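You operate a simulated robot arm through the tools that you are given. There is no shell and no other tool.

You run a simulated two-armed robot. Do the job below in one go: nothing can be reset, and whatever is moved stays where it is left.

TASK
Change the kitchen roll and screw the knob back on.
Fine: knob off first; stand the empty tube on the table top, then fit the paper roll. Set down upright: card tube.

The check looks at the end state, three seconds after you hand in, the way a careful person would. Anything else that was tipped, shoved, dropped, spilled or broken makes it a failure.

THE ROBOT
Two 7-joint arms with fingered hands on one trunk that stands fixed in place. Base frame: the origin is at the foot of the trunk, x ahead of it, y to its left, z up. Readings come in cm, degrees, newtons and seconds.
The left shoulder is at [7.2, 15.3, 128.4], the right one opposite. With the tool pointing down near the work surface each hand reaches from about 38 to 86 cm from the base axis, measured 20 degrees to its own side. Payload 4 kg a hand.
The tool frame of a hand sits at the grasp point between the pads (the TCP): z along the fingers, y along the line on which they close. The tips reach 3 cm beyond it. The gripper opens to 10.4 cm; its body begins 3.5 cm behind the TCP. The gripper is a hand of 3 fingers: y runs from the thumb to the fingers, the wrist lies at [-1.5, -10.4, -17.8] in the tool frame, and closing takes about 1.5 s.
Orientation is that of the tool frame in the base frame, as a unit quaternion [x, y, z, w]. With the fingers straight down and the wrist toward the robot, the tool's x, y and z point along [0, 1, 0], [1, 0, 0] and [0, 0, -1] of the base frame.

THE INTERFACE
- The arms move only by the tool play_rows. It takes "left_plan", "right_plan" or both (then of equal length, played together; a hand with none holds still); each is a list that holds one entry, the list of rows, each a list of 7 numbers: the opening in per cent of the stroke, from 0 (shut) to 100 (fully open), then the shift along the tool's x, y, z in units of 40 mm (1.0 is 40 mm), then the turn, a rotation vector about the tool's x, y, z in units of 4 degrees (1.0 is 4 degrees). In form: [[[gripper, x, y, z, rx, ry, rz], ...]]. A call has 1 to 20 rows; each row shifts and turns the commanded pose from where the row before left it, along the tool's axes as they then stand. A call with a number of a shift or a turn outside -1 to 1 is refused whole. A row lasts 0.2 s, in which the tool goes at most 5 cm and 8.6 degrees; a call with a longer step from one row to the next is refused whole, and so is a gripper value outside its range. Where a pose cannot be reached the arm comes as near as it can. A force on the tool above 40 N (or 10 N above the force at the start of the call, whichever is more), or a blocked arm, ends the call early, and 0.2 s more pass. Each finger travels about 15.3 cm/s and halts on what it meets, pressing with about 28 N; the grip force reading is that of the motor and also rises with nothing between the fingers. The clock runs only during rows and for 0.2 s after the last one: add rows that do not move to give the fingers time. The reply holds the time, the measured pose of the TCP, the force on the tool along the base axes, the opening and the grip force, in the units named above and with some noise, with the torque about the TCP (base axes, N m) and any sound that the robot's microphone picked up.
- Cameras (640 x 400 px; columns grow to the right, rows downward): "scene" is now at [12.97, -6.29, 152.33]; the picture's right is [-0.57, -0.82, -0.00], its down [-0.37, 0.25, -0.89] and it looks along [0.74, -0.51, -0.45] (base axes); focal length 214 px, centre (320, 200). "left" rides on the left gripper at [-6.4, -9.4, -11.7] in its tool frame; the picture's right is [-0.72, -0.33, 0.61], its down [0.64, -0.65, 0.40] and it looks along [0.27, 0.68, 0.68] (tool axes); focal length 238 px, centre (320, 200). "right" rides on the right gripper at [6.4, -9.4, -11.7] in its tool frame; the picture's right is [-0.72, 0.33, -0.61], its down [-0.64, -0.65, 0.40] and it looks along [-0.27, 0.68, 0.68] (tool axes); focal length 238 px, centre (320, 200). There is no depth. A picture from a camera that has moved, and an enlarged one, comes with that camera's place and axes in the base frame and with its lens. The place of the scene camera against the robot may be out by one fixed shift of up to 1.2 cm in any direction.
- snapshot(camera): a new picture of that camera. No time passes.
- raise_lower(by): slides the trunk up (or, below 0, down) by that many cm; the arms and the scene camera ride with it, the base frame stays. It gives what a move gives, with no picture.
- set_grasp(shape, hand): the hand has 3 fingers and takes this shape, open, in about a second: jaw (thumb against the fingers, like two jaws); tri (thumb and two fingers); tip (a fingertip pinch); poke (one finger out to press); point (the index stretched); flat (the hand flat); cup (the hand cupped); fist (a fist). The gripper value then closes the fingers along that shape, each until it touches; the sizes above hold for jaw. It gives what a move gives, with no picture.
- turn_head(pan, tilt): turns the head with the scene camera to pan (to the left, within 86 degrees either way) and tilt (down, from -29 to 69), counted from straight ahead of the robot. It gives what a move gives.
- enlarge(camera, box): a new picture of the part [left, top, right, bottom] of that camera's present view, enlarged. No time passes.
- job_done(): hands the job in; it is judged then, once.

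Nothing tells you positions but the pictures and the camera data. Unless the task says otherwise, let go and move clear before handing in.

The tools are called after ">>>" as a command line: name --argument value ..., lists and objects as JSON in quotes. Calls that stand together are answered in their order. play_rows: Moves the arms, as the interface text tells. Its arguments: {"type":"object","properties":{"left_plan":{"type":"array"},"right_plan":{"type":"array"}},"required":[]} The other tools are called the same way: raise_lower (by) moves the trunk up or down; set_grasp (shape, hand) gives the hand a shape; turn_head (pan, tilt) turns the head that bears the scene camera; snapshot (camera) takes a picture; enlarge (camera, box) takes an enlarged picture of a part of a camera's view; job_done () hands the job in.

At the start:

```text
clock: 0.0
left_tcp_pos: [57.36, 1.97, 137.0]
left_tcp_rot: [0.707, 0.707, -0.001, 0.0]
left_ft_force: [-0.2, 1.1, -0.6]
left_ft_torque: [-0.01, 0.01, 0.0]
left_opening: 10.38
left_gripper_force: 0.1
left_shape: jaw
right_tcp_pos: [35.72, -44.57, 146.96]
right_tcp_rot: [0.707, 0.707, 0.0, -0.001]
right_ft_force: [-0.1, 0.1, -0.2]
right_ft_torque: [0.03, 0.02, 0.0]
right_opening: 10.38
right_gripper_force: 0.0
right_shape: jaw
trunk travel left (down, up): [-70.0, 24.0]
head pan, tilt (commanded): [-34.6, 26.5]
```

scene: 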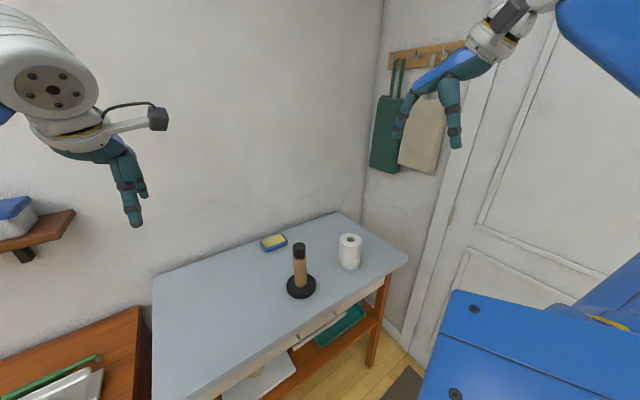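
right: 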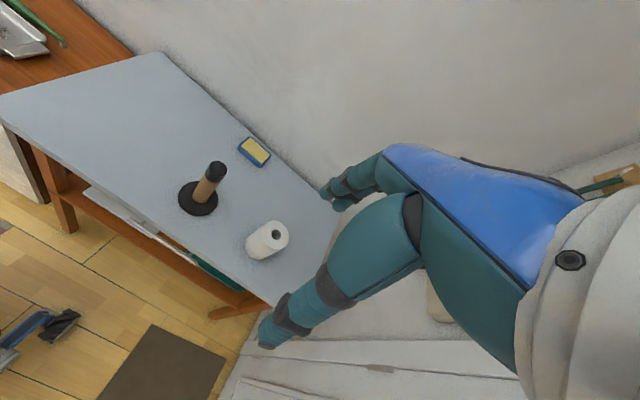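
left: 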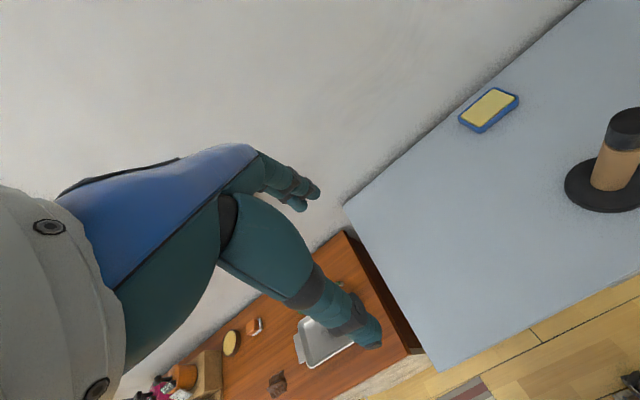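

I see a table with a roll holder (black base, card tube, black knob on top), a white paper roll to its right, and a sponge behind. I'll first take closer pictures to locate everything.

>>> enlarge --camera "scene" --box '[240, 200, 400, 300]'

>>> enlarge --camera "right" --box '[140, 120, 340, 270]'

>>> enlarge --camera "left" --box '[440, 60, 640, 240]'

```text
4.00 times, centred on (320, 250) of scene
camera zoom: at [12.97, -6.29, 152.33], right [-0.57, -0.82, 0.0], down [-0.37, 0.25, -0.89], along [0.74, -0.51, -0.45], focal length 858 px, centre (320, 0)
```

zoom: 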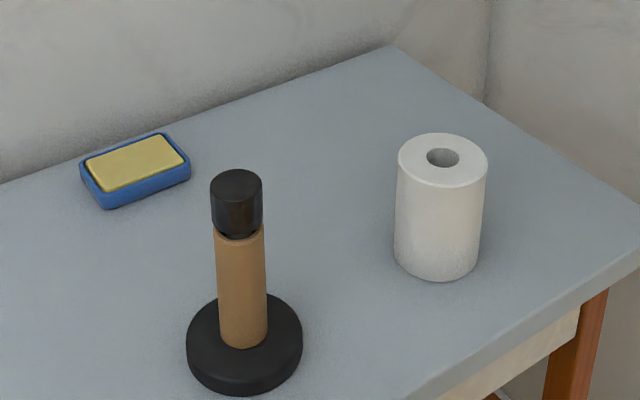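

```text
2.67 times, centred on (240, 195) of right
camera zoom: at [26.32, -37.97, 158.74], right [0.33, -0.72, 0.61], down [-0.65, -0.64, -0.4], along [0.68, -0.27, -0.68], focal length 636 px, centre (533, 213)
```

zoom: 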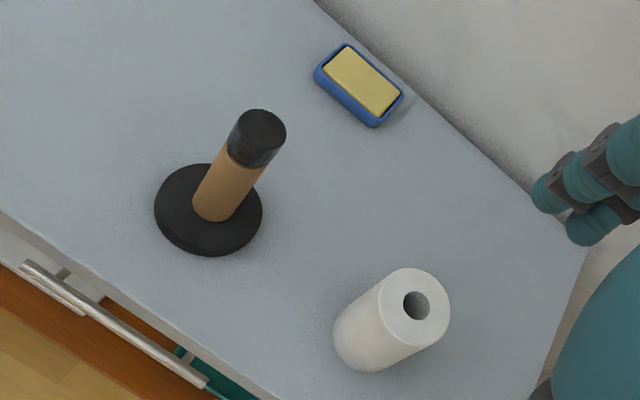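

```text
2.22 times, centred on (540, 150) of left
camera zoom: at [48.1, -4.39, 148.61], right [-0.33, -0.72, -0.61], down [-0.65, 0.64, -0.4], along [0.68, 0.27, -0.68], focal length 530 px, centre (-169, 311)
```

zoom: 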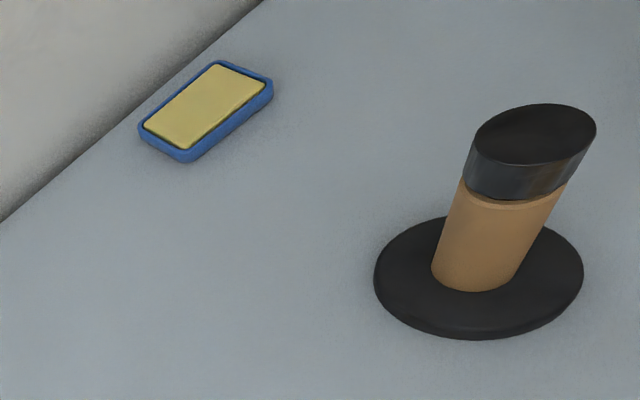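

Triangulating from the hand cameras, the knob top is near (61.6, -31.0, 108.4), the holder base top about z=91.4, and the paper roll top near (60.4, -53, 102.8). I'll bring the right hand above the knob at a safe height and look again.

>>> play_rows --right_plan '[[[100, 0.339, 0.6475, 0.45, 0, 0, 0], [100, 0.339, 0.6475, 0.45, 0, 0, 0], [100, 0.339, 0.6475, 0.45, 0, 0, 0], [100, 0.339, 0.6475, 0.45, 0, 0, 0], [100, 0.339, 0.6475, 0.45, 0, 0, 0], [100, 0.339, 0.6475, 0.45, 0, 0, 0], [100, 0.339, 0.6475, 0.45, 0, 0, 0], [100, 0.339, 0.6475, 0.45, 0, 0, 0], [100, 0.339, 0.6475, 0.45, 0, 0, 0], [100, 0.339, 0.6475, 0.45, 0, 0, 0], [100, 0, 0, 0, 0, 0, 0]]]'

>>> snapshot --camera "right"

>>> snapshot --camera "scene"

>>> snapshot --camera "left"

```text
clock: 2.4
left_tcp_pos: [57.15, 2.06, 136.96]
left_tcp_rot: [0.707, 0.708, 0.0, 0.001]
left_ft_force: [0.4, -0.2, -0.5]
left_ft_torque: [0.02, -0.05, 0.0]
left_opening: 10.38
left_gripper_force: 0.0
left_shape: jaw
right_tcp_pos: [61.41, -30.6, 128.96]
right_tcp_rot: [0.707, 0.707, 0.001, 0.001]
right_ft_force: [-0.2, 0.7, -0.1]
right_ft_torque: [0.02, 0.0, -0.03]
right_opening: 10.37
right_gripper_force: 0.1
right_shape: jaw
trunk travel left (down, up): [-70.0, 24.0]
head pan, tilt (commanded): [-34.6, 26.5]
```

```text
taken
camera right: at [52.04, -24.03, 140.81], right [0.33, -0.72, 0.61], down [-0.65, -0.64, -0.41], along [0.68, -0.27, -0.68], focal length 238 px, centre (320, 200)
```

right: 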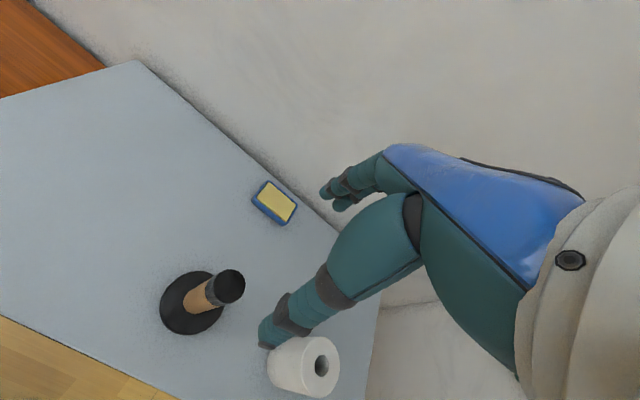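

```text
taken
camera scene: at [13.09, -6.19, 152.33], right [-0.57, -0.82, 0.0], down [-0.37, 0.25, -0.89], along [0.74, -0.51, -0.45], focal length 214 px, centre (320, 200)
```

scene: 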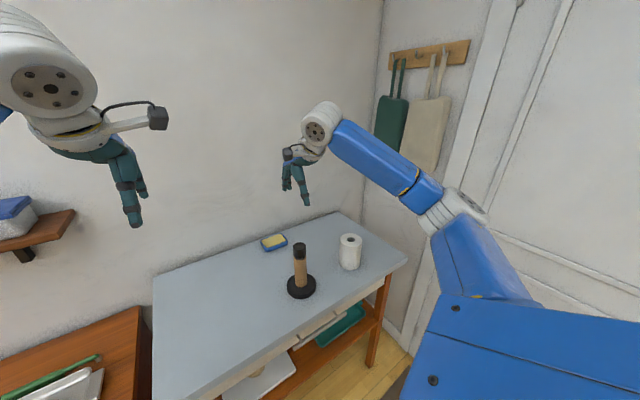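

```text
taken
camera left: at [47.92, -4.28, 148.69], right [-0.32, -0.72, -0.61], down [-0.65, 0.64, -0.4], along [0.68, 0.27, -0.68], focal length 238 px, centre (320, 200)
```

left: 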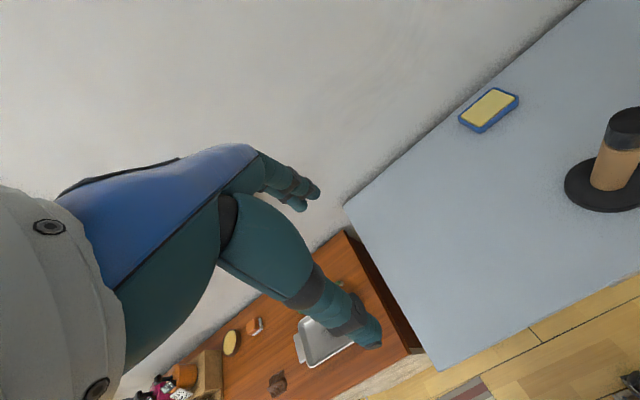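

>>> enlarge --camera "right" --box '[140, 240, 300, 360]'

>>> enlarge --camera "right" --box '[240, 300, 373, 400]'

```text
3.33 times, centred on (220, 300) of right
camera zoom: at [52.04, -24.03, 140.81], right [0.33, -0.72, 0.61], down [-0.65, -0.64, -0.41], along [0.68, -0.27, -0.68], focal length 794 px, centre (653, -133)
```

zoom: 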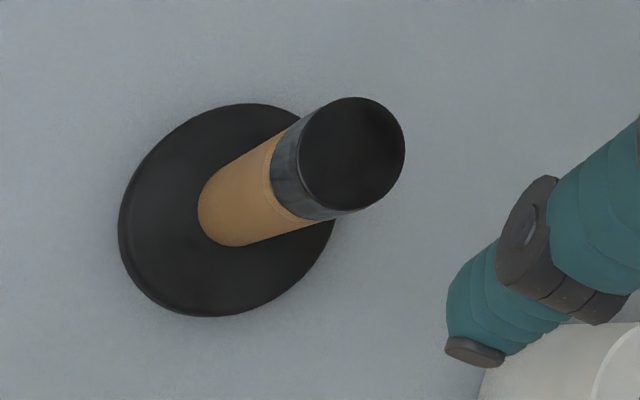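

```text
4.00 times, centred on (306, 350) of right
camera zoom: at [52.04, -24.03, 140.81], right [0.33, -0.72, 0.61], down [-0.65, -0.64, -0.41], along [0.68, -0.27, -0.68], focal length 953 px, centre (374, -400)
```

zoom: 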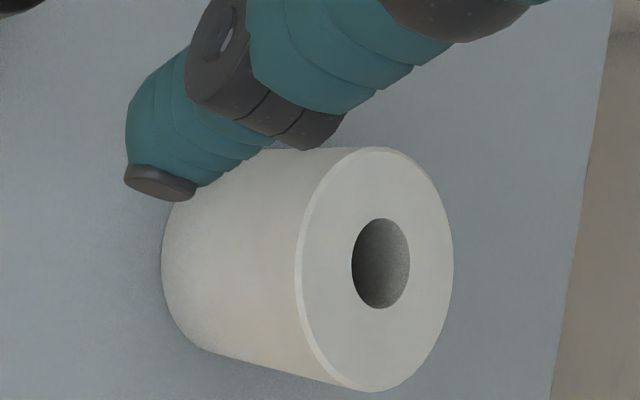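

The knob axis refines to about (61.7, -31.0). Before gripping, I'll test in free air how far this wrist can turn about the vertical.

>>> play_rows --right_plan '[[[100, 0, 0, 0, 0, 0, 1], [100, 0, 0, 0, 0, 0, 1], [100, 0, 0, 0, 0, 0, 1], [100, 0, 0, 0, 0, 0, 1], [100, 0, 0, 0, 0, 0, 1], [100, 0, 0, 0, 0, 0, 1], [100, 0, 0, 0, 0, 0, 1], [100, 0, 0, 0, 0, 0, 1], [100, 0, 0, 0, 0, 0, 1], [100, 0, 0, 0, 0, 0, 1], [100, 0, 0, 0, 0, 0, 1], [100, 0, 0, 0, 0, 0, 1], [100, 0, 0, 0, 0, 0, 1], [100, 0, 0, 0, 0, 0, 1], [100, 0, 0, 0, 0, 0, 1], [100, 0, 0, 0, 0, 0, 0]]]'

```text
clock: 5.8
left_tcp_pos: [57.25, 2.05, 137.19]
left_tcp_rot: [0.707, 0.707, 0.0, 0.0]
left_ft_force: [0.2, 0.2, 0.0]
left_ft_torque: [-0.02, -0.02, 0.01]
left_opening: 10.36
left_gripper_force: 0.0
left_shape: jaw
right_tcp_pos: [61.38, -30.7, 129.0]
right_tcp_rot: [0.966, 0.26, 0.0, 0.0]
right_ft_force: [-0.2, -0.2, 0.3]
right_ft_torque: [-0.01, 0.02, -0.01]
right_opening: 10.35
right_gripper_force: 0.0
right_shape: jaw
trunk travel left (down, up): [-70.0, 24.0]
head pan, tilt (commanded): [-34.6, 26.5]
```

It turned 60° clockwise with no trouble. I'll keep going to find the limit.

>>> play_rows --right_plan '[[[100, 0, 0, 0, 0, 0, 1], [100, 0, 0, 0, 0, 0, 1], [100, 0, 0, 0, 0, 0, 1], [100, 0, 0, 0, 0, 0, 1], [100, 0, 0, 0, 0, 0, 1], [100, 0, 0, 0, 0, 0, 1], [100, 0, 0, 0, 0, 0, 1], [100, 0, 0, 0, 0, 0, 1], [100, 0, 0, 0, 0, 0, 1], [100, 0, 0, 0, 0, 0, 1], [100, 0, 0, 0, 0, 0, 1], [100, 0, 0, 0, 0, 0, 1], [100, 0, 0, 0, 0, 0, 1], [100, 0, 0, 0, 0, 0, 1], [100, 0, 0, 0, 0, 0, 1], [100, 0, 0, 0, 0, 0, 0]]]'

>>> snapshot --camera "scene"

```text
clock: 9.2
left_tcp_pos: [57.34, 2.12, 137.1]
left_tcp_rot: [0.707, 0.707, 0.0, 0.0]
left_ft_force: [0.7, 0.1, 0.4]
left_ft_torque: [0.04, -0.02, 0.02]
left_opening: 10.38
left_gripper_force: 0.0
left_shape: jaw
right_tcp_pos: [61.49, -30.75, 129.02]
right_tcp_rot: [0.966, -0.259, 0.0, 0.0]
right_ft_force: [0.2, 0.7, -0.2]
right_ft_torque: [-0.03, 0.01, 0.01]
right_opening: 10.36
right_gripper_force: 0.0
right_shape: jaw
trunk travel left (down, up): [-70.0, 24.0]
head pan, tilt (commanded): [-34.6, 26.5]
```

```text
taken
camera scene: at [13.15, -6.11, 152.32], right [-0.57, -0.82, 0.0], down [-0.37, 0.25, -0.89], along [0.74, -0.51, -0.45], focal length 214 px, centre (320, 200)
```

scene: 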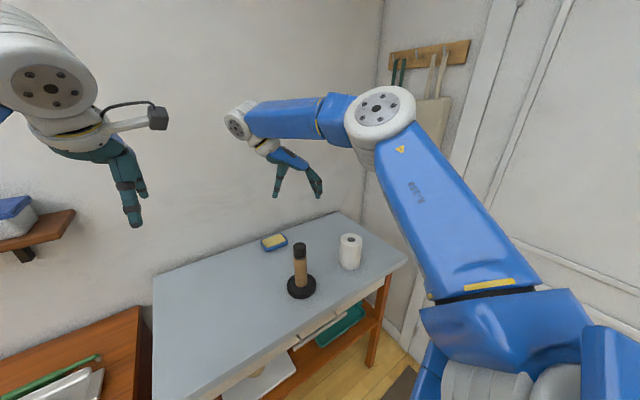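

>>> snapshot --camera "right"

>>> enlarge --camera "scene" --box '[240, 200, 400, 300]'

```text
taken
camera right: at [71.84, -25.59, 140.82], right [-0.79, 0.08, 0.61], down [-0.23, 0.89, -0.4], along [-0.57, -0.46, -0.68], focal length 238 px, centre (320, 200)
```

right: 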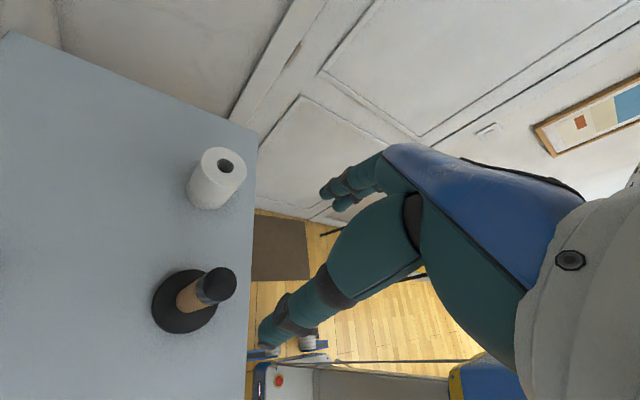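

```text
4.00 times, centred on (320, 250) of scene
camera zoom: at [13.15, -6.11, 152.32], right [-0.57, -0.82, 0.0], down [-0.37, 0.25, -0.89], along [0.74, -0.51, -0.45], focal length 858 px, centre (320, 0)
```

zoom: 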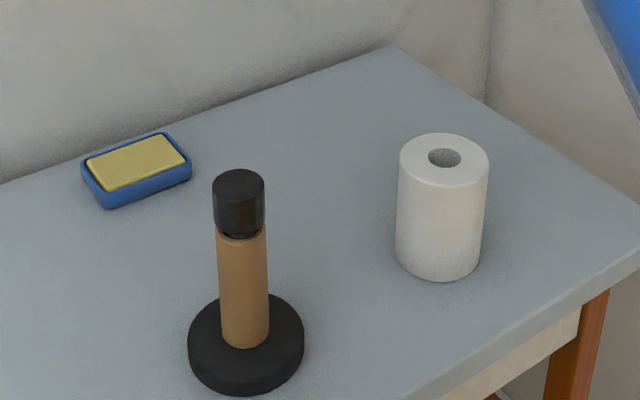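

>>> enlarge --camera "right" --box '[140, 240, 260, 340]'

>>> enlarge --camera "right" --box '[160, 130, 280, 230]'

```text
4.00 times, centred on (200, 290) of right
camera zoom: at [71.84, -25.59, 140.82], right [-0.79, 0.08, 0.61], down [-0.23, 0.89, -0.4], along [-0.57, -0.46, -0.68], focal length 953 px, centre (800, -160)
```

zoom: 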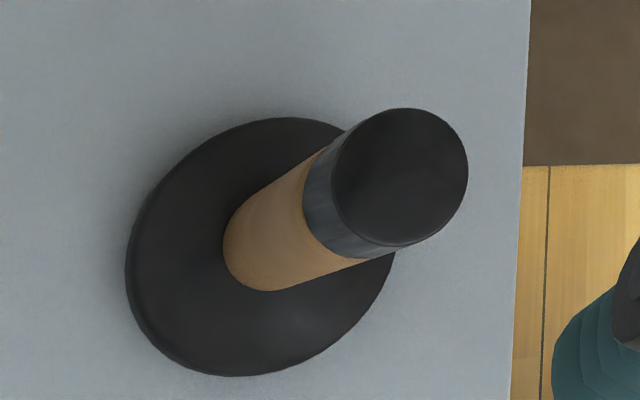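

```text
4.00 times, centred on (220, 180) of right
camera zoom: at [71.84, -25.59, 140.82], right [-0.79, 0.08, 0.61], down [-0.23, 0.89, -0.4], along [-0.57, -0.46, -0.68], focal length 953 px, centre (720, 280)
```

zoom: 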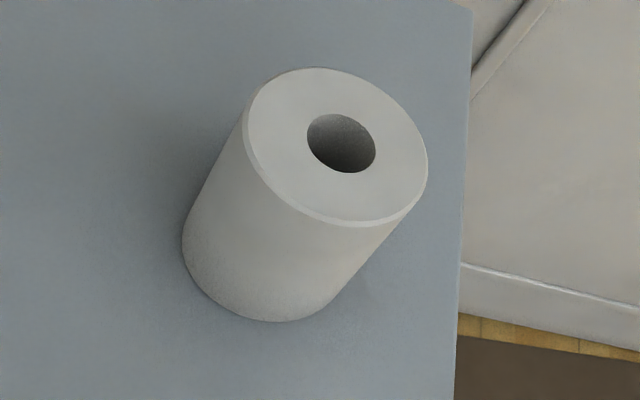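

The view from the far side puts the knob axis at about (61.9, -30.95), with its top near z=108.3. The roll top is near (61.3, -53.8, 101.2). I'll lower the hand to just above the knob to check centring.

>>> play_rows --right_plan '[[[100, 0.025, 0, 0.8, 0, 0, 0], [100, 0.025, 0, 0.8, 0, 0, 0], [100, 0.025, 0, 0.8, 0, 0, 0], [100, 0.025, 0, 0.8, 0, 0, 0], [100, 0.025, 0, 0.6, 0, 0, 0], [100, 0, 0, 0, 0, 0, 0]]]'

>>> snapshot --camera "right"

>>> enlarge --camera "scene" --box '[240, 180, 400, 280]'

>>> enlarge --camera "left" --box '[480, 40, 640, 240]'

```text
clock: 10.6
left_tcp_pos: [57.31, 1.97, 137.08]
left_tcp_rot: [0.707, 0.707, -0.001, 0.0]
left_ft_force: [-0.3, -0.5, -0.3]
left_ft_torque: [0.0, -0.03, 0.01]
left_opening: 10.38
left_gripper_force: 0.1
left_shape: jaw
right_tcp_pos: [61.72, -31.05, 113.71]
right_tcp_rot: [0.966, -0.26, 0.001, -0.001]
right_ft_force: [-0.2, 1.4, -0.4]
right_ft_torque: [-0.03, 0.0, -0.01]
right_opening: 10.37
right_gripper_force: 0.2
right_shape: jaw
trunk travel left (down, up): [-70.0, 24.0]
head pan, tilt (commanded): [-34.6, 26.5]
```

```text
taken
camera right: at [72.08, -25.89, 125.49], right [-0.79, 0.08, 0.61], down [-0.23, 0.89, -0.4], along [-0.57, -0.46, -0.68], focal length 238 px, centre (320, 200)
```

right: 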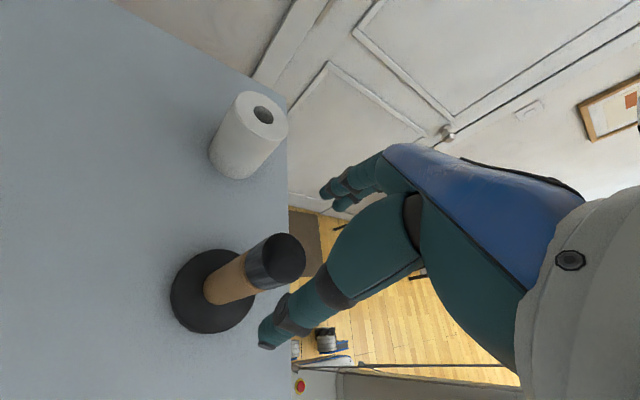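

```text
4.00 times, centred on (320, 230) of scene
camera zoom: at [13.15, -6.16, 152.32], right [-0.57, -0.82, 0.0], down [-0.37, 0.25, -0.89], along [0.74, -0.51, -0.45], focal length 858 px, centre (320, 80)
```

zoom: 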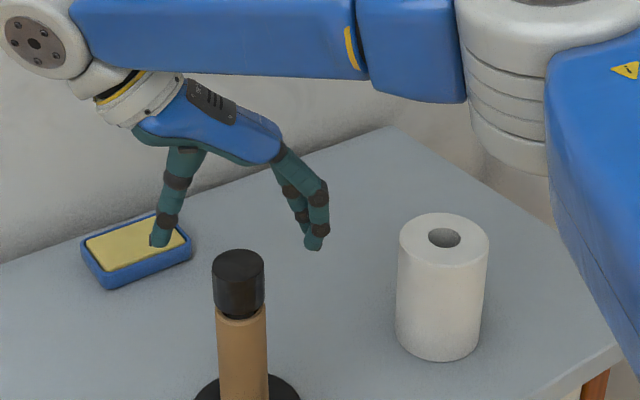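

```text
2.00 times, centred on (560, 140) of left
camera zoom: at [47.96, -4.27, 148.66], right [-0.33, -0.72, -0.61], down [-0.65, 0.64, -0.4], along [0.68, 0.27, -0.68], focal length 477 px, centre (-160, 320)
```

zoom: 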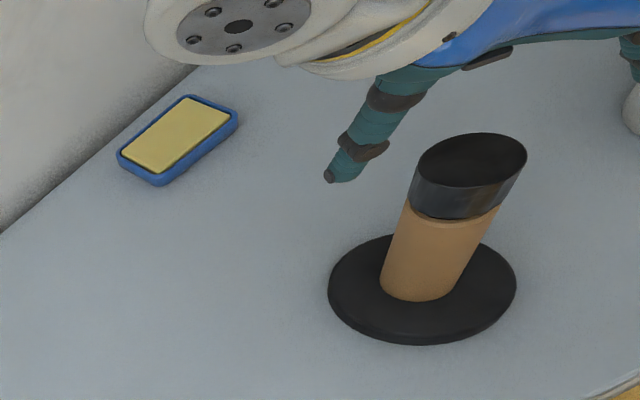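

>>> enlarge --camera "right" --box '[160, 220, 340, 360]'

>>> enlarge --camera "scene" --box '[270, 220, 330, 260]'

```text
2.86 times, centred on (250, 290) of right
camera zoom: at [72.08, -25.89, 125.49], right [-0.79, 0.08, 0.61], down [-0.23, 0.89, -0.4], along [-0.57, -0.46, -0.68], focal length 681 px, centre (520, -57)
```

zoom: 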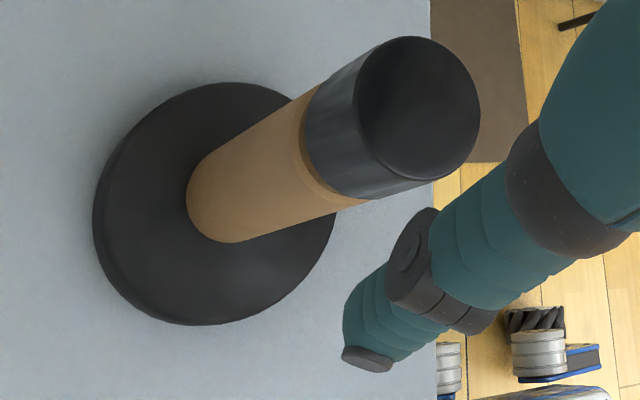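

```text
10.00 times, centred on (300, 240) of scene
camera zoom: at [13.15, -6.16, 152.32], right [-0.57, -0.82, 0.0], down [-0.37, 0.25, -0.89], along [0.74, -0.51, -0.45], focal length 2145 px, centre (520, -200)
```

zoom: 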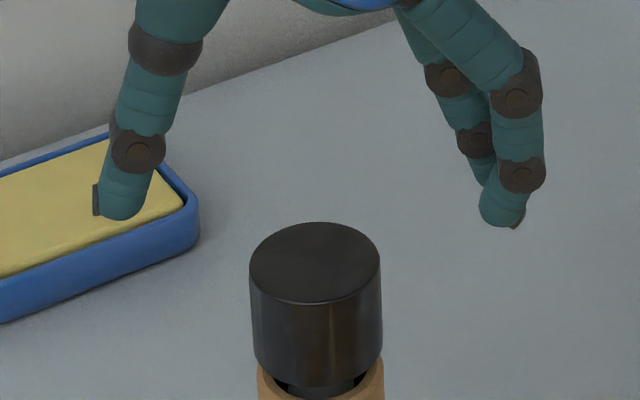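

The knob sits within about 0.15 cm of the grasp centre. I'll lower to z≈107.7 and close on the knob.

>>> play_rows --right_plan '[[[100, 0.03, -0.02, 0.5, 0, 0, 0], [100, 0, 0, 0.5, 0, 0, 0], [100, 0, 0, 0.5, 0, 0, 0], [100, 0, 0, 0, 0, 0, 0], [70, 0, 0, 0, 0, 0, 0], [60, 0, 0, 0, 0, 0, 0], [50, 0, 0, 0, 0, 0, 0], [40, 0, 0, 0, 0, 0, 0], [30, 0, 0, 0, 0, 0, 0], [20, 0, 0, 0, 0, 0, 0], [0, 0, 0, 0, 0, 0, 0], [0, 0, 0, 0, 0, 0, 0], [0, 0, 0, 0, 0, 0, 0], [0, 0, 0, 0, 0, 0, 0]]]'

>>> snapshot --camera "right"

>>> enlarge --camera "scene" --box '[260, 220, 340, 300]'

```text
clock: 13.6
left_tcp_pos: [57.38, 1.99, 136.88]
left_tcp_rot: [0.706, 0.708, -0.001, 0.0]
left_ft_force: [-0.6, -0.2, -0.4]
left_ft_torque: [0.02, -0.01, -0.03]
left_opening: 10.37
left_gripper_force: 0.2
left_shape: jaw
right_tcp_pos: [62.02, -30.92, 107.71]
right_tcp_rot: [0.966, -0.259, 0.0, 0.0]
right_ft_force: [1.1, 0.1, -0.5]
right_ft_torque: [0.01, -0.04, -0.01]
right_opening: 3.45
right_gripper_force: 28.2
right_shape: jaw
trunk travel left (down, up): [-70.0, 24.0]
head pan, tilt (commanded): [-34.6, 26.5]
```

```text
taken
camera right: at [72.36, -25.75, 119.55], right [-0.79, 0.08, 0.61], down [-0.23, 0.89, -0.4], along [-0.57, -0.46, -0.68], focal length 238 px, centre (320, 200)
```

right: 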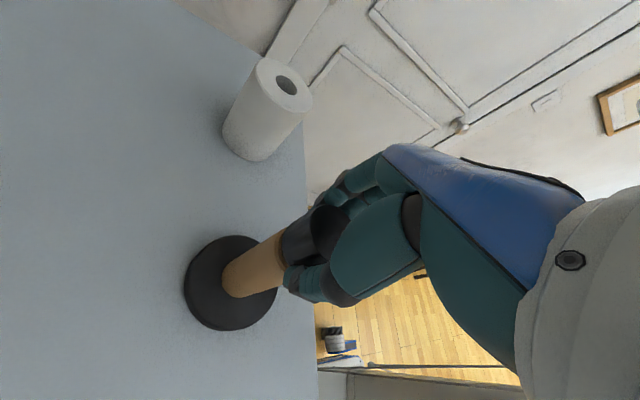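

```text
5.00 times, centred on (300, 260) of scene
camera zoom: at [13.22, -6.16, 152.31], right [-0.57, -0.82, 0.0], down [-0.37, 0.25, -0.89], along [0.74, -0.51, -0.45], focal length 1072 px, centre (420, -100)
```

zoom: 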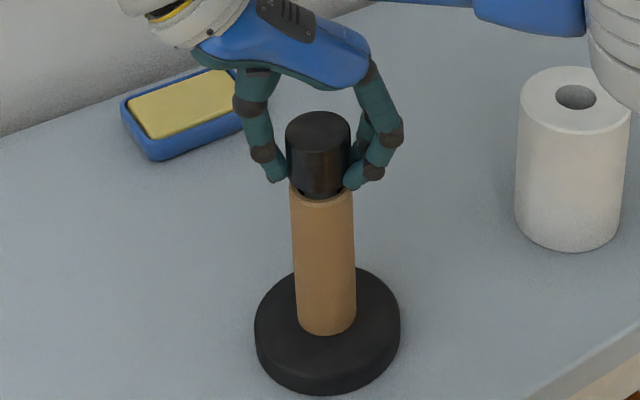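

The knob is gripped (28 N). I'll turn slowly counter-clockwise and watch forces and whether the base turns.

>>> play_rows --right_plan '[[[0, 0, 0, 0, 0, 0, -0.5], [0, 0, 0, 0, 0, 0, -0.5], [0, 0, 0, 0, 0, 0, -0.5], [0, 0, 0, 0, 0, 0, -0.5], [0, 0, 0, 0, 0, 0, -0.5], [0, 0, 0, 0, 0, 0, -0.5], [0, 0, 0, 0, 0, 0, -0.5], [0, 0, 0, 0, 0, 0, -0.5], [0, 0, 0, 0, 0, 0, -0.5], [0, 0, 0, 0, 0, 0, -0.5]]]'

>>> enlarge --camera "scene" --box '[260, 220, 340, 300]'

```text
clock: 15.8
left_tcp_pos: [57.18, 2.04, 137.09]
left_tcp_rot: [0.707, 0.707, -0.001, 0.0]
left_ft_force: [-0.1, -0.1, -0.7]
left_ft_torque: [-0.01, 0.01, 0.02]
left_opening: 10.37
left_gripper_force: 0.1
left_shape: jaw
right_tcp_pos: [62.01, -30.98, 107.75]
right_tcp_rot: [0.996, -0.086, 0.0, 0.0]
right_ft_force: [-3.9, 2.2, -0.3]
right_ft_torque: [0.04, 0.06, -0.04]
right_opening: 3.46
right_gripper_force: 27.7
right_shape: jaw
trunk travel left (down, up): [-70.0, 24.0]
head pan, tilt (commanded): [-34.6, 26.5]
```

```text
5.00 times, centred on (300, 260) of scene
camera zoom: at [13.02, -6.09, 152.33], right [-0.57, -0.82, 0.0], down [-0.37, 0.25, -0.89], along [0.74, -0.51, -0.45], focal length 1072 px, centre (420, -100)
```

zoom: 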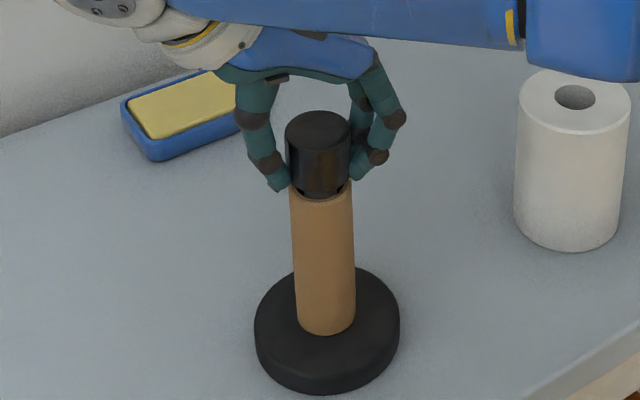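

Low torque, base not moving. I'll continue turning.

>>> play_rows --right_plan '[[[0, 0, 0, 0, 0, 0, -1], [0, 0, 0, 0, 0, 0, -1], [0, 0, 0, 0, 0, 0, -1], [0, 0, 0, 0, 0, 0, -1], [0, 0, 0, 0, 0, 0, -1], [0, 0, 0, 0, 0, 0, -1], [0, 0, 0, 0, 0, 0, -1], [0, 0, 0, 0, 0, 0, -1], [0, 0, 0, 0, 0, 0, -1], [0, 0, 0, 0, 0, 0, -1], [0, 0, 0, 0, 0, 0, -1], [0, 0, 0, 0, 0, 0, -1], [0, 0, 0, 0, 0, 0, -1], [0, 0, 0, 0, 0, 0, -1], [0, 0, 0, 0, 0, 0, -1], [0, 0, 0, 0, 0, 0, -1], [0, 0, 0, 0, 0, 0, -1], [0, 0, 0, 0, 0, 0, -1], [0, 0, 0, 0, 0, 0, -1], [0, 0, 0, 0, 0, 0, -1]]]'

>>> enlarge --camera "scene" --box '[260, 220, 340, 300]'

>>> snapshot --camera "right"

```text
clock: 20.0
left_tcp_pos: [57.07, 1.94, 137.07]
left_tcp_rot: [0.706, 0.708, 0.0, 0.001]
left_ft_force: [0.7, -1.0, 0.3]
left_ft_torque: [0.01, 0.0, -0.01]
left_opening: 10.35
left_gripper_force: 0.1
left_shape: jaw
right_tcp_pos: [61.8, -31.04, 107.81]
right_tcp_rot: [0.819, 0.574, 0.0, 0.001]
right_ft_force: [-5.2, 1.8, 1.1]
right_ft_torque: [0.02, 0.17, -0.09]
right_opening: 3.41
right_gripper_force: 27.9
right_shape: jaw
trunk travel left (down, up): [-70.0, 24.0]
head pan, tilt (commanded): [-34.6, 26.5]
```

```text
5.00 times, centred on (300, 260) of scene
camera zoom: at [12.83, -6.17, 152.35], right [-0.57, -0.82, 0.0], down [-0.37, 0.25, -0.89], along [0.74, -0.51, -0.45], focal length 1072 px, centre (420, -100)
```

zoom: 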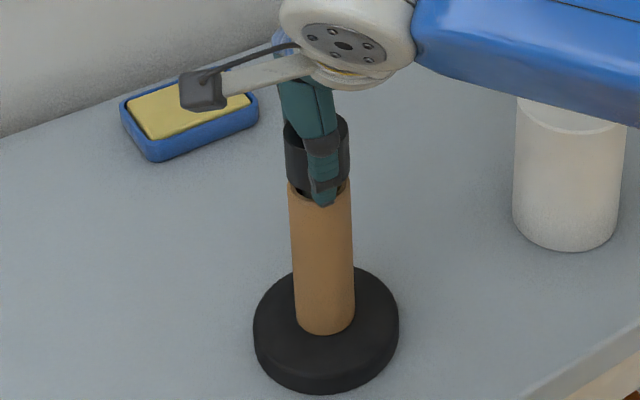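

```text
taken
camera right: at [55.25, -21.59, 119.62], right [0.06, -0.79, 0.61], down [-0.83, -0.38, -0.41], along [0.55, -0.48, -0.68], focal length 238 px, centre (320, 200)
```

right: 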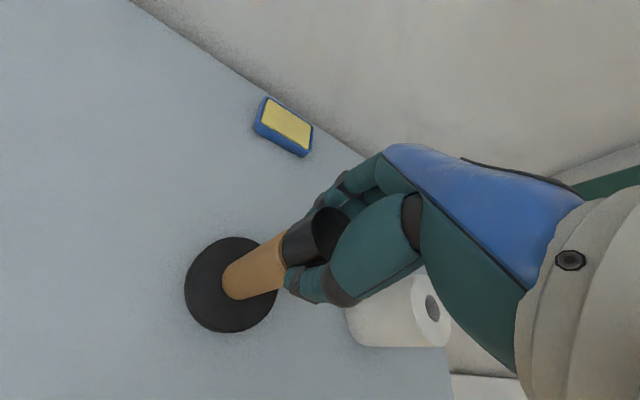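

>>> play_rows --right_plan '[[[0, 0, 0, 0, 0, 0, -1], [0, 0, 0, 0, 0, 0, -1], [0, 0, 0, 0, 0, 0, -1], [0, 0, 0, 0, 0, 0, -1], [0, 0, 0, 0, 0, 0, -1], [0, 0, 0, 0, 0, 0, -1], [0, 0, 0, 0, 0, 0, -1], [0, 0, 0, 0, 0, 0, -1], [0, 0, 0, 0, 0, 0, -1], [0, 0, 0, 0, 0, 0, -1], [0, 0, 0, 0, 0, 0, -1], [0, 0, 0, 0, 0, 0, -1], [0, 0, 0, 0, 0, 0, -1], [0, 0, 0, 0, 0, 0, -1], [0, 0, 0, 0, 0, 0, -1]]]'

>>> enlarge --camera "scene" --box '[260, 220, 340, 300]'

>>> snapshot --camera "right"

```text
clock: 23.2
left_tcp_pos: [57.12, 1.86, 137.11]
left_tcp_rot: [0.706, 0.708, 0.0, 0.001]
left_ft_force: [0.5, -0.7, 0.5]
left_ft_torque: [-0.01, -0.04, -0.01]
left_opening: 10.36
left_gripper_force: 0.0
left_shape: jaw
right_tcp_pos: [61.86, -31.18, 107.79]
right_tcp_rot: [0.421, 0.907, 0.001, 0.001]
right_ft_force: [-5.4, -4.9, 2.5]
right_ft_torque: [-0.11, 0.2, -0.04]
right_opening: 3.42
right_gripper_force: 28.2
right_shape: jaw
trunk travel left (down, up): [-70.0, 24.0]
head pan, tilt (commanded): [-34.6, 26.5]
```

```text
5.00 times, centred on (300, 260) of scene
camera zoom: at [12.87, -6.42, 152.34], right [-0.57, -0.82, 0.0], down [-0.37, 0.26, -0.89], along [0.74, -0.51, -0.45], focal length 1072 px, centre (420, -100)
```

zoom: 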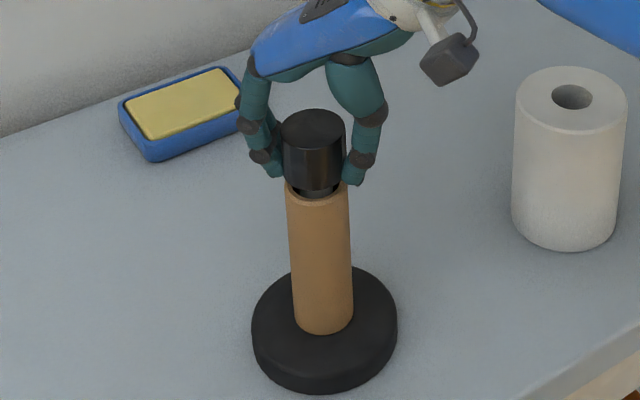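

```text
taken
camera right: at [50.64, -32.15, 119.66], right [0.71, -0.34, 0.61], down [-0.09, -0.91, -0.41], along [0.7, 0.24, -0.68], focal length 238 px, centre (320, 200)
```

right: 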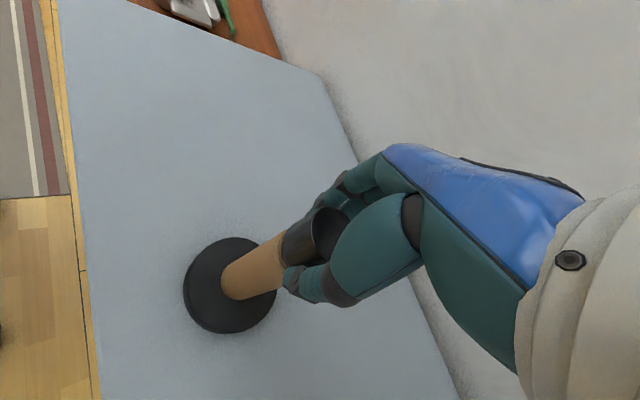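

The knob seems to have risen about 0.2 cm after 160°, so it is unscrewing. I'll continue with a slight rise of the hand.

>>> play_rows --right_plan '[[[0, 0, 0, -0.004, 0, 0, -1], [0, 0, 0, -0.004, 0, 0, -1], [0, 0, 0, -0.004, 0, 0, -1], [0, 0, 0, -0.004, 0, 0, -1], [0, 0, 0, -0.004, 0, 0, -1], [0, 0, 0, -0.004, 0, 0, -1], [0, 0, 0, -0.004, 0, 0, -1], [0, 0, 0, -0.004, 0, 0, -1], [0, 0, 0, -0.004, 0, 0, -1], [0, 0, 0, -0.004, 0, 0, -1], [0, 0, 0, -0.004, 0, 0, -1], [0, 0, 0, -0.004, 0, 0, -1]]]'

>>> enlarge --camera "scene" --box '[260, 220, 340, 300]'

>>> snapshot --camera "scene"

```text
clock: 25.8
left_tcp_pos: [57.28, 1.82, 137.0]
left_tcp_rot: [0.706, 0.708, 0.0, 0.0]
left_ft_force: [-0.3, -0.6, 0.0]
left_ft_torque: [0.01, 0.01, 0.02]
left_opening: 10.36
left_gripper_force: 0.2
left_shape: jaw
right_tcp_pos: [61.96, -31.06, 107.98]
right_tcp_rot: [0.017, 1.0, 0.001, -0.001]
right_ft_force: [-2.3, -4.8, 0.9]
right_ft_torque: [-0.24, 0.04, -0.01]
right_opening: 3.45
right_gripper_force: 27.9
right_shape: jaw
trunk travel left (down, up): [-70.0, 24.0]
head pan, tilt (commanded): [-34.6, 26.5]
```

```text
5.00 times, centred on (300, 260) of scene
camera zoom: at [13.08, -6.47, 152.31], right [-0.57, -0.82, 0.0], down [-0.37, 0.26, -0.89], along [0.74, -0.51, -0.45], focal length 1072 px, centre (420, -100)
```

zoom: 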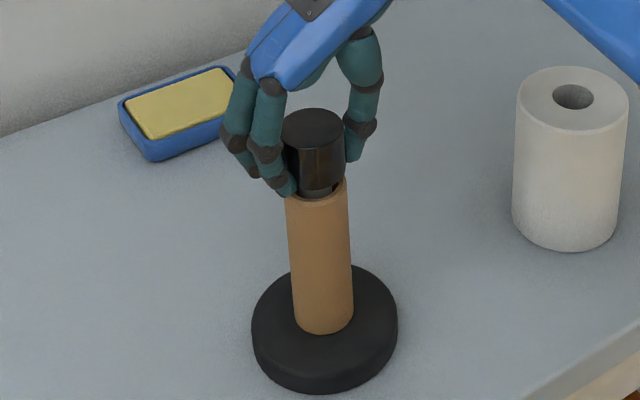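

```text
taken
camera scene: at [13.08, -6.47, 152.31], right [-0.57, -0.82, 0.0], down [-0.37, 0.26, -0.89], along [0.74, -0.51, -0.45], focal length 214 px, centre (320, 200)
```

scene: 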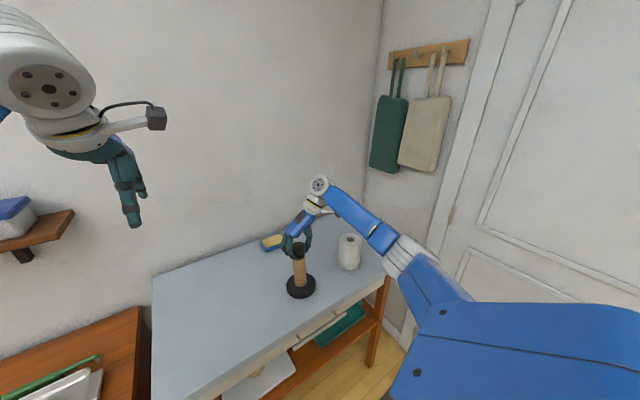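

>>> play_rows --right_plan '[[[0, 0, 0, -0.003, 0, 0, -1], [0, 0, 0, -0.003, 0, 0, -1], [0, 0, 0, -0.003, 0, 0, -1], [0, 0, 0, -0.003, 0, 0, -1], [0, 0, 0, -0.003, 0, 0, -1], [0, 0, 0, -0.003, 0, 0, -1], [0, 0, 0, -0.003, 0, 0, -1], [0, 0, 0, -0.003, 0, 0, -1]]]'

>>> enlarge --camera "scene" --box '[260, 220, 340, 300]'

```text
clock: 27.6
left_tcp_pos: [57.36, 1.79, 136.95]
left_tcp_rot: [0.707, 0.707, 0.0, 0.0]
left_ft_force: [0.3, -0.5, 0.1]
left_ft_torque: [0.0, 0.04, 0.04]
left_opening: 10.32
left_gripper_force: 0.2
left_shape: jaw
right_tcp_pos: [61.98, -31.13, 108.12]
right_tcp_rot: [-0.26, 0.966, 0.001, -0.001]
right_ft_force: [0.4, -5.6, 0.6]
right_ft_torque: [-0.2, -0.04, 0.0]
right_opening: 3.39
right_gripper_force: 28.4
right_shape: jaw
trunk travel left (down, up): [-70.0, 24.0]
head pan, tilt (commanded): [-34.6, 26.5]
```

```text
5.00 times, centred on (300, 260) of scene
camera zoom: at [13.21, -6.46, 152.3], right [-0.57, -0.82, 0.0], down [-0.37, 0.26, -0.89], along [0.74, -0.51, -0.45], focal length 1072 px, centre (420, -100)
```

zoom: 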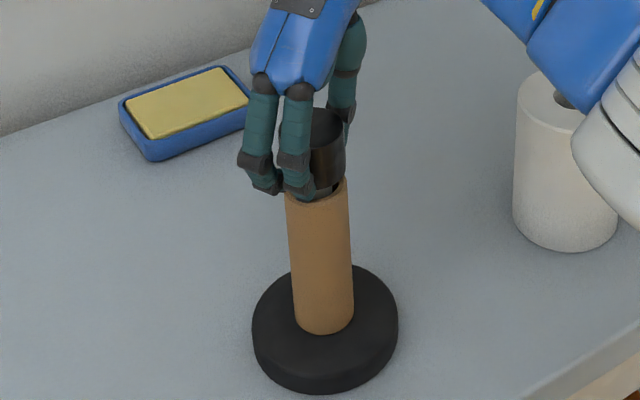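

>>> snapshot --camera "scene"

>>> snapshot --camera "left"

```text
taken
camera scene: at [13.21, -6.46, 152.3], right [-0.57, -0.82, 0.0], down [-0.37, 0.26, -0.89], along [0.74, -0.51, -0.45], focal length 214 px, centre (320, 200)
```

scene: 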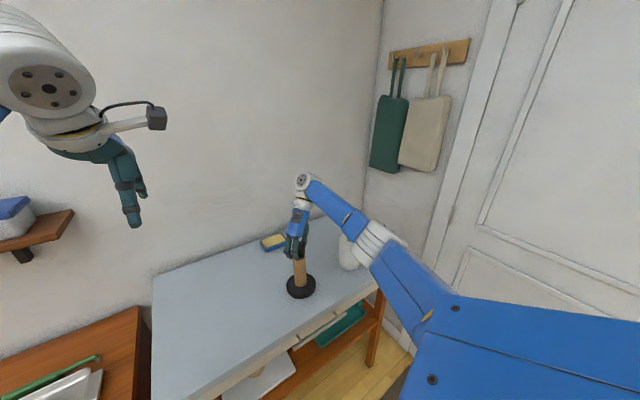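

```text
taken
camera left: at [48.03, -4.45, 148.64], right [-0.33, -0.72, -0.61], down [-0.65, 0.64, -0.4], along [0.68, 0.27, -0.68], focal length 238 px, centre (320, 200)
```

left: 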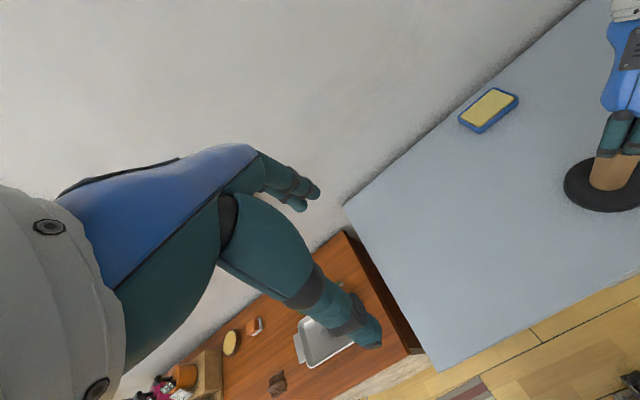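

240° turned and the knob has risen. I'll release, rotate the open hand back, and re-grip.

>>> play_rows --right_plan '[[[30, 0, 0, 0, 0, 0, 0], [60, 0, 0, 0, 0, 0, 0], [100, 0, 0, 0, 0, 0, 0], [100, 0, 0, 0, 0, 0, 0], [100, 0, 0, 0, 0, 0, 0], [100, 0, 0, 0, 0, 0, 1], [100, 0, 0, 0, 0, 0, 1], [100, 0, 0, 0, 0, 0, 1], [100, 0, 0, 0, 0, 0, 1], [100, 0, 0, 0, 0, 0, 1], [100, 0, 0, 0, 0, 0, 1], [100, 0, 0, 0, 0, 0, 1], [100, 0, 0, 0, 0, 0, 1], [100, 0, 0, 0, 0, 0, 1], [100, 0, 0, 0, 0, 0, 1], [100, 0, 0, 0, 0, 0, 1], [100, 0, 0, 0, 0, 0, 1], [100, 0, 0, 0, 0, 0, 1], [100, 0, 0, 0, 0, 0, 1], [100, 0, 0, 0, 0, 0, 1]]]'

>>> enlarge --camera "scene" --box '[260, 220, 340, 300]'

>>> snapshot --camera "right"

```text
clock: 31.8
left_tcp_pos: [57.31, 1.95, 137.06]
left_tcp_rot: [0.706, 0.708, 0.0, -0.001]
left_ft_force: [-0.6, 0.2, 0.1]
left_ft_torque: [0.01, 0.03, -0.01]
left_opening: 10.36
left_gripper_force: 0.1
left_shape: jaw
right_tcp_pos: [61.96, -30.94, 108.13]
right_tcp_rot: [0.259, 0.966, 0.001, 0.0]
right_ft_force: [-0.2, 0.5, 0.1]
right_ft_torque: [0.0, -0.01, -0.02]
right_opening: 10.4
right_gripper_force: 0.1
right_shape: jaw
trunk travel left (down, up): [-70.0, 24.0]
head pan, tilt (commanded): [-34.6, 26.5]
```

```text
5.00 times, centred on (300, 260) of scene
camera zoom: at [13.09, -6.23, 152.32], right [-0.57, -0.82, 0.0], down [-0.37, 0.25, -0.89], along [0.74, -0.51, -0.45], focal length 1072 px, centre (420, -100)
```

zoom: 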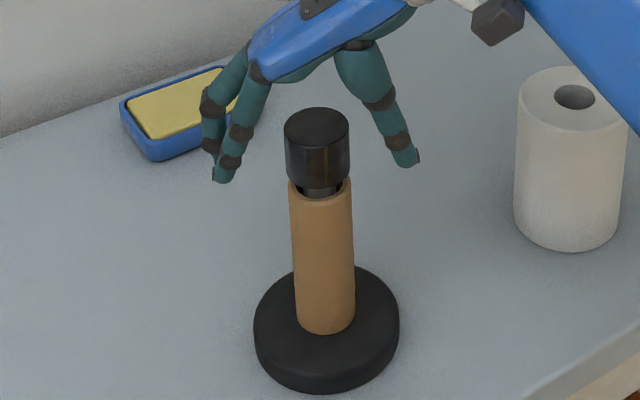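

```text
taken
camera right: at [51.79, -35.74, 119.99], right [0.79, -0.08, 0.61], down [0.23, -0.89, -0.41], along [0.57, 0.46, -0.68], focal length 238 px, centre (320, 200)
```

right: 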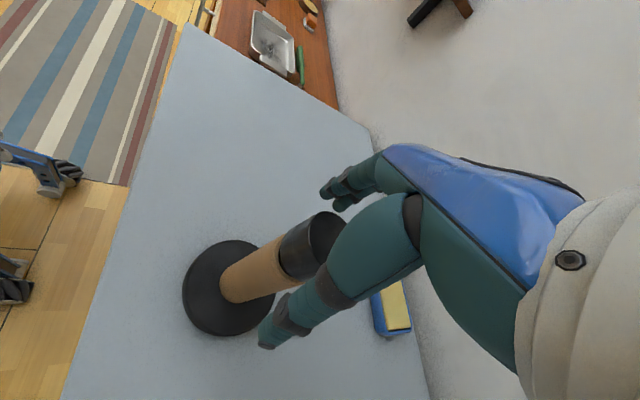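

>>> play_rows --right_plan '[[[100, 0, 0, 0, 0, 0, 1], [100, 0, 0, 0, 0, 0, 1], [100, 0, 0, 0, 0, 0, 1], [100, 0, 0, 0, 0, 0, 1], [100, 0, 0, 0, 0, 0, 1], [100, 0, 0, 0, 0, 0, 1], [100, 0, 0, 0, 0, 0, 1], [100, 0, 0, 0, 0, 0, 1], [100, 0, 0, 0, 0, 0, 1], [100, 0, 0, 0, 0, 0, 1], [100, 0, 0, 0, 0, 0, 1], [100, 0, 0, 0, 0, 0, 1], [100, 0, 0, 0, 0, 0, 1], [100, 0, 0, 0, 0, 0, 1], [100, 0, 0, 0, 0, 0, 1], [100, 0, 0, 0, 0, 0, 1], [100, 0, 0, 0, 0, 0, 1], [100, 0, 0, 0, 0, 0, 1], [100, 0, 0, 0, 0, 0, 1], [100, 0, 0, 0, 0, 0, 1]]]'

>>> play_rows --right_plan '[[[100, 0, 0, 0, 0, 0, 1], [100, 0, 0, 0, 0, 0, 1], [100, 0, 0, 0, 0, 0, 1], [100, 0, 0, 0, 0, 0, 1], [100, 0, 0, 0, 0, 0, 1], [100, 0, 0, 0, 0, 0, 1], [100, 0, 0, 0, 0, 0, 1], [100, 0, 0, 0, 0, 0, 1], [100, 0, 0, 0, 0, 0, 1], [100, 0, 0, 0, 0, 0, 1], [100, 0, 0, 0, 0, 0, 1], [100, 0, 0, 0, 0, 0, 1], [100, 0, 0, 0, 0, 0, 1], [100, 0, 0, 0, 0, 0, 1], [100, 0, 0, 0, 0, 0, 1], [100, 0, 0, 0, 0, 0, 1], [100, 0, 0, 0, 0, 0, 1], [100, 0, 0, 0, 0, 0, 1], [100, 0, 0, 0, 0, 0, 1], [100, 0, 0, 0, 0, 0, 1]]]'

>>> play_rows --right_plan '[[[100, 0, 0, 0, 0, 0, 1], [100, 0, 0, 0, 0, 0, 1], [100, 0, 0, 0, 0, 0, 1], [100, 0, 0, 0, 0, 0, 1], [100, 0, 0, 0, 0, 0, 1], [100, 0, 0, 0, 0, 0, 0]]]'

>>> snapshot --camera "right"

>>> enlarge --camera "scene" --box '[270, 220, 330, 260]'

```text
clock: 36.0
left_tcp_pos: [57.37, 1.94, 137.02]
left_tcp_rot: [0.706, 0.708, 0.0, 0.001]
left_ft_force: [0.1, 0.4, 0.1]
left_ft_torque: [0.03, 0.04, 0.0]
left_opening: 10.36
left_gripper_force: 0.0
left_shape: jaw
right_tcp_pos: [61.99, -30.86, 108.16]
right_tcp_rot: [0.819, 0.574, 0.0, 0.0]
right_ft_force: [-0.3, 0.4, -0.2]
right_ft_torque: [-0.01, 0.02, -0.01]
right_opening: 10.38
right_gripper_force: 0.0
right_shape: jaw
trunk travel left (down, up): [-70.0, 24.0]
head pan, tilt (commanded): [-34.6, 26.5]
```

```text
clock: 40.2
left_tcp_pos: [57.3, 1.95, 137.01]
left_tcp_rot: [0.706, 0.708, -0.001, 0.0]
left_ft_force: [0.6, 1.8, 0.5]
left_ft_torque: [0.02, -0.02, 0.0]
left_opening: 10.35
left_gripper_force: 0.0
left_shape: jaw
right_tcp_pos: [62.0, -30.94, 108.13]
right_tcp_rot: [0.996, -0.087, 0.0, -0.001]
right_ft_force: [-0.5, -0.7, -0.1]
right_ft_torque: [0.02, -0.01, 0.02]
right_opening: 10.37
right_gripper_force: 0.0
right_shape: jaw
trunk travel left (down, up): [-70.0, 24.0]
head pan, tilt (commanded): [-34.6, 26.5]
```

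```text
clock: 41.6
left_tcp_pos: [57.42, 1.99, 137.04]
left_tcp_rot: [0.706, 0.708, -0.001, 0.001]
left_ft_force: [0.1, -0.7, 0.8]
left_ft_torque: [-0.01, 0.0, 0.02]
left_opening: 10.37
left_gripper_force: 0.0
left_shape: jaw
right_tcp_pos: [62.02, -30.91, 108.19]
right_tcp_rot: [0.966, -0.259, 0.0, -0.001]
right_ft_force: [-0.4, -0.2, 0.2]
right_ft_torque: [-0.01, 0.01, 0.01]
right_opening: 10.36
right_gripper_force: 0.1
right_shape: jaw
trunk travel left (down, up): [-70.0, 24.0]
head pan, tilt (commanded): [-34.6, 26.5]
```

```text
taken
camera right: at [72.36, -25.88, 119.86], right [-0.79, 0.08, 0.61], down [-0.23, 0.89, -0.4], along [-0.57, -0.46, -0.68], focal length 238 px, centre (320, 200)
```

right: 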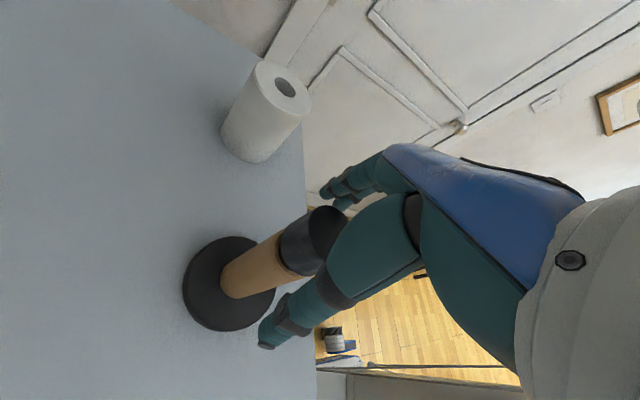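

```text
10.00 times, centred on (300, 240) of scene
camera zoom: at [13.17, -6.15, 152.32], right [-0.57, -0.82, 0.0], down [-0.37, 0.25, -0.89], along [0.74, -0.51, -0.45], focal length 2145 px, centre (520, -200)
```

zoom: 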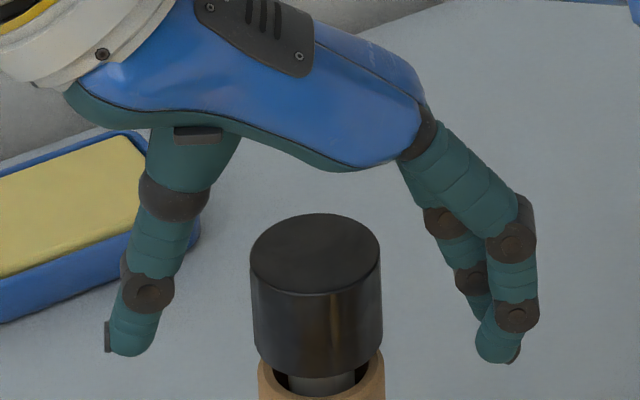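

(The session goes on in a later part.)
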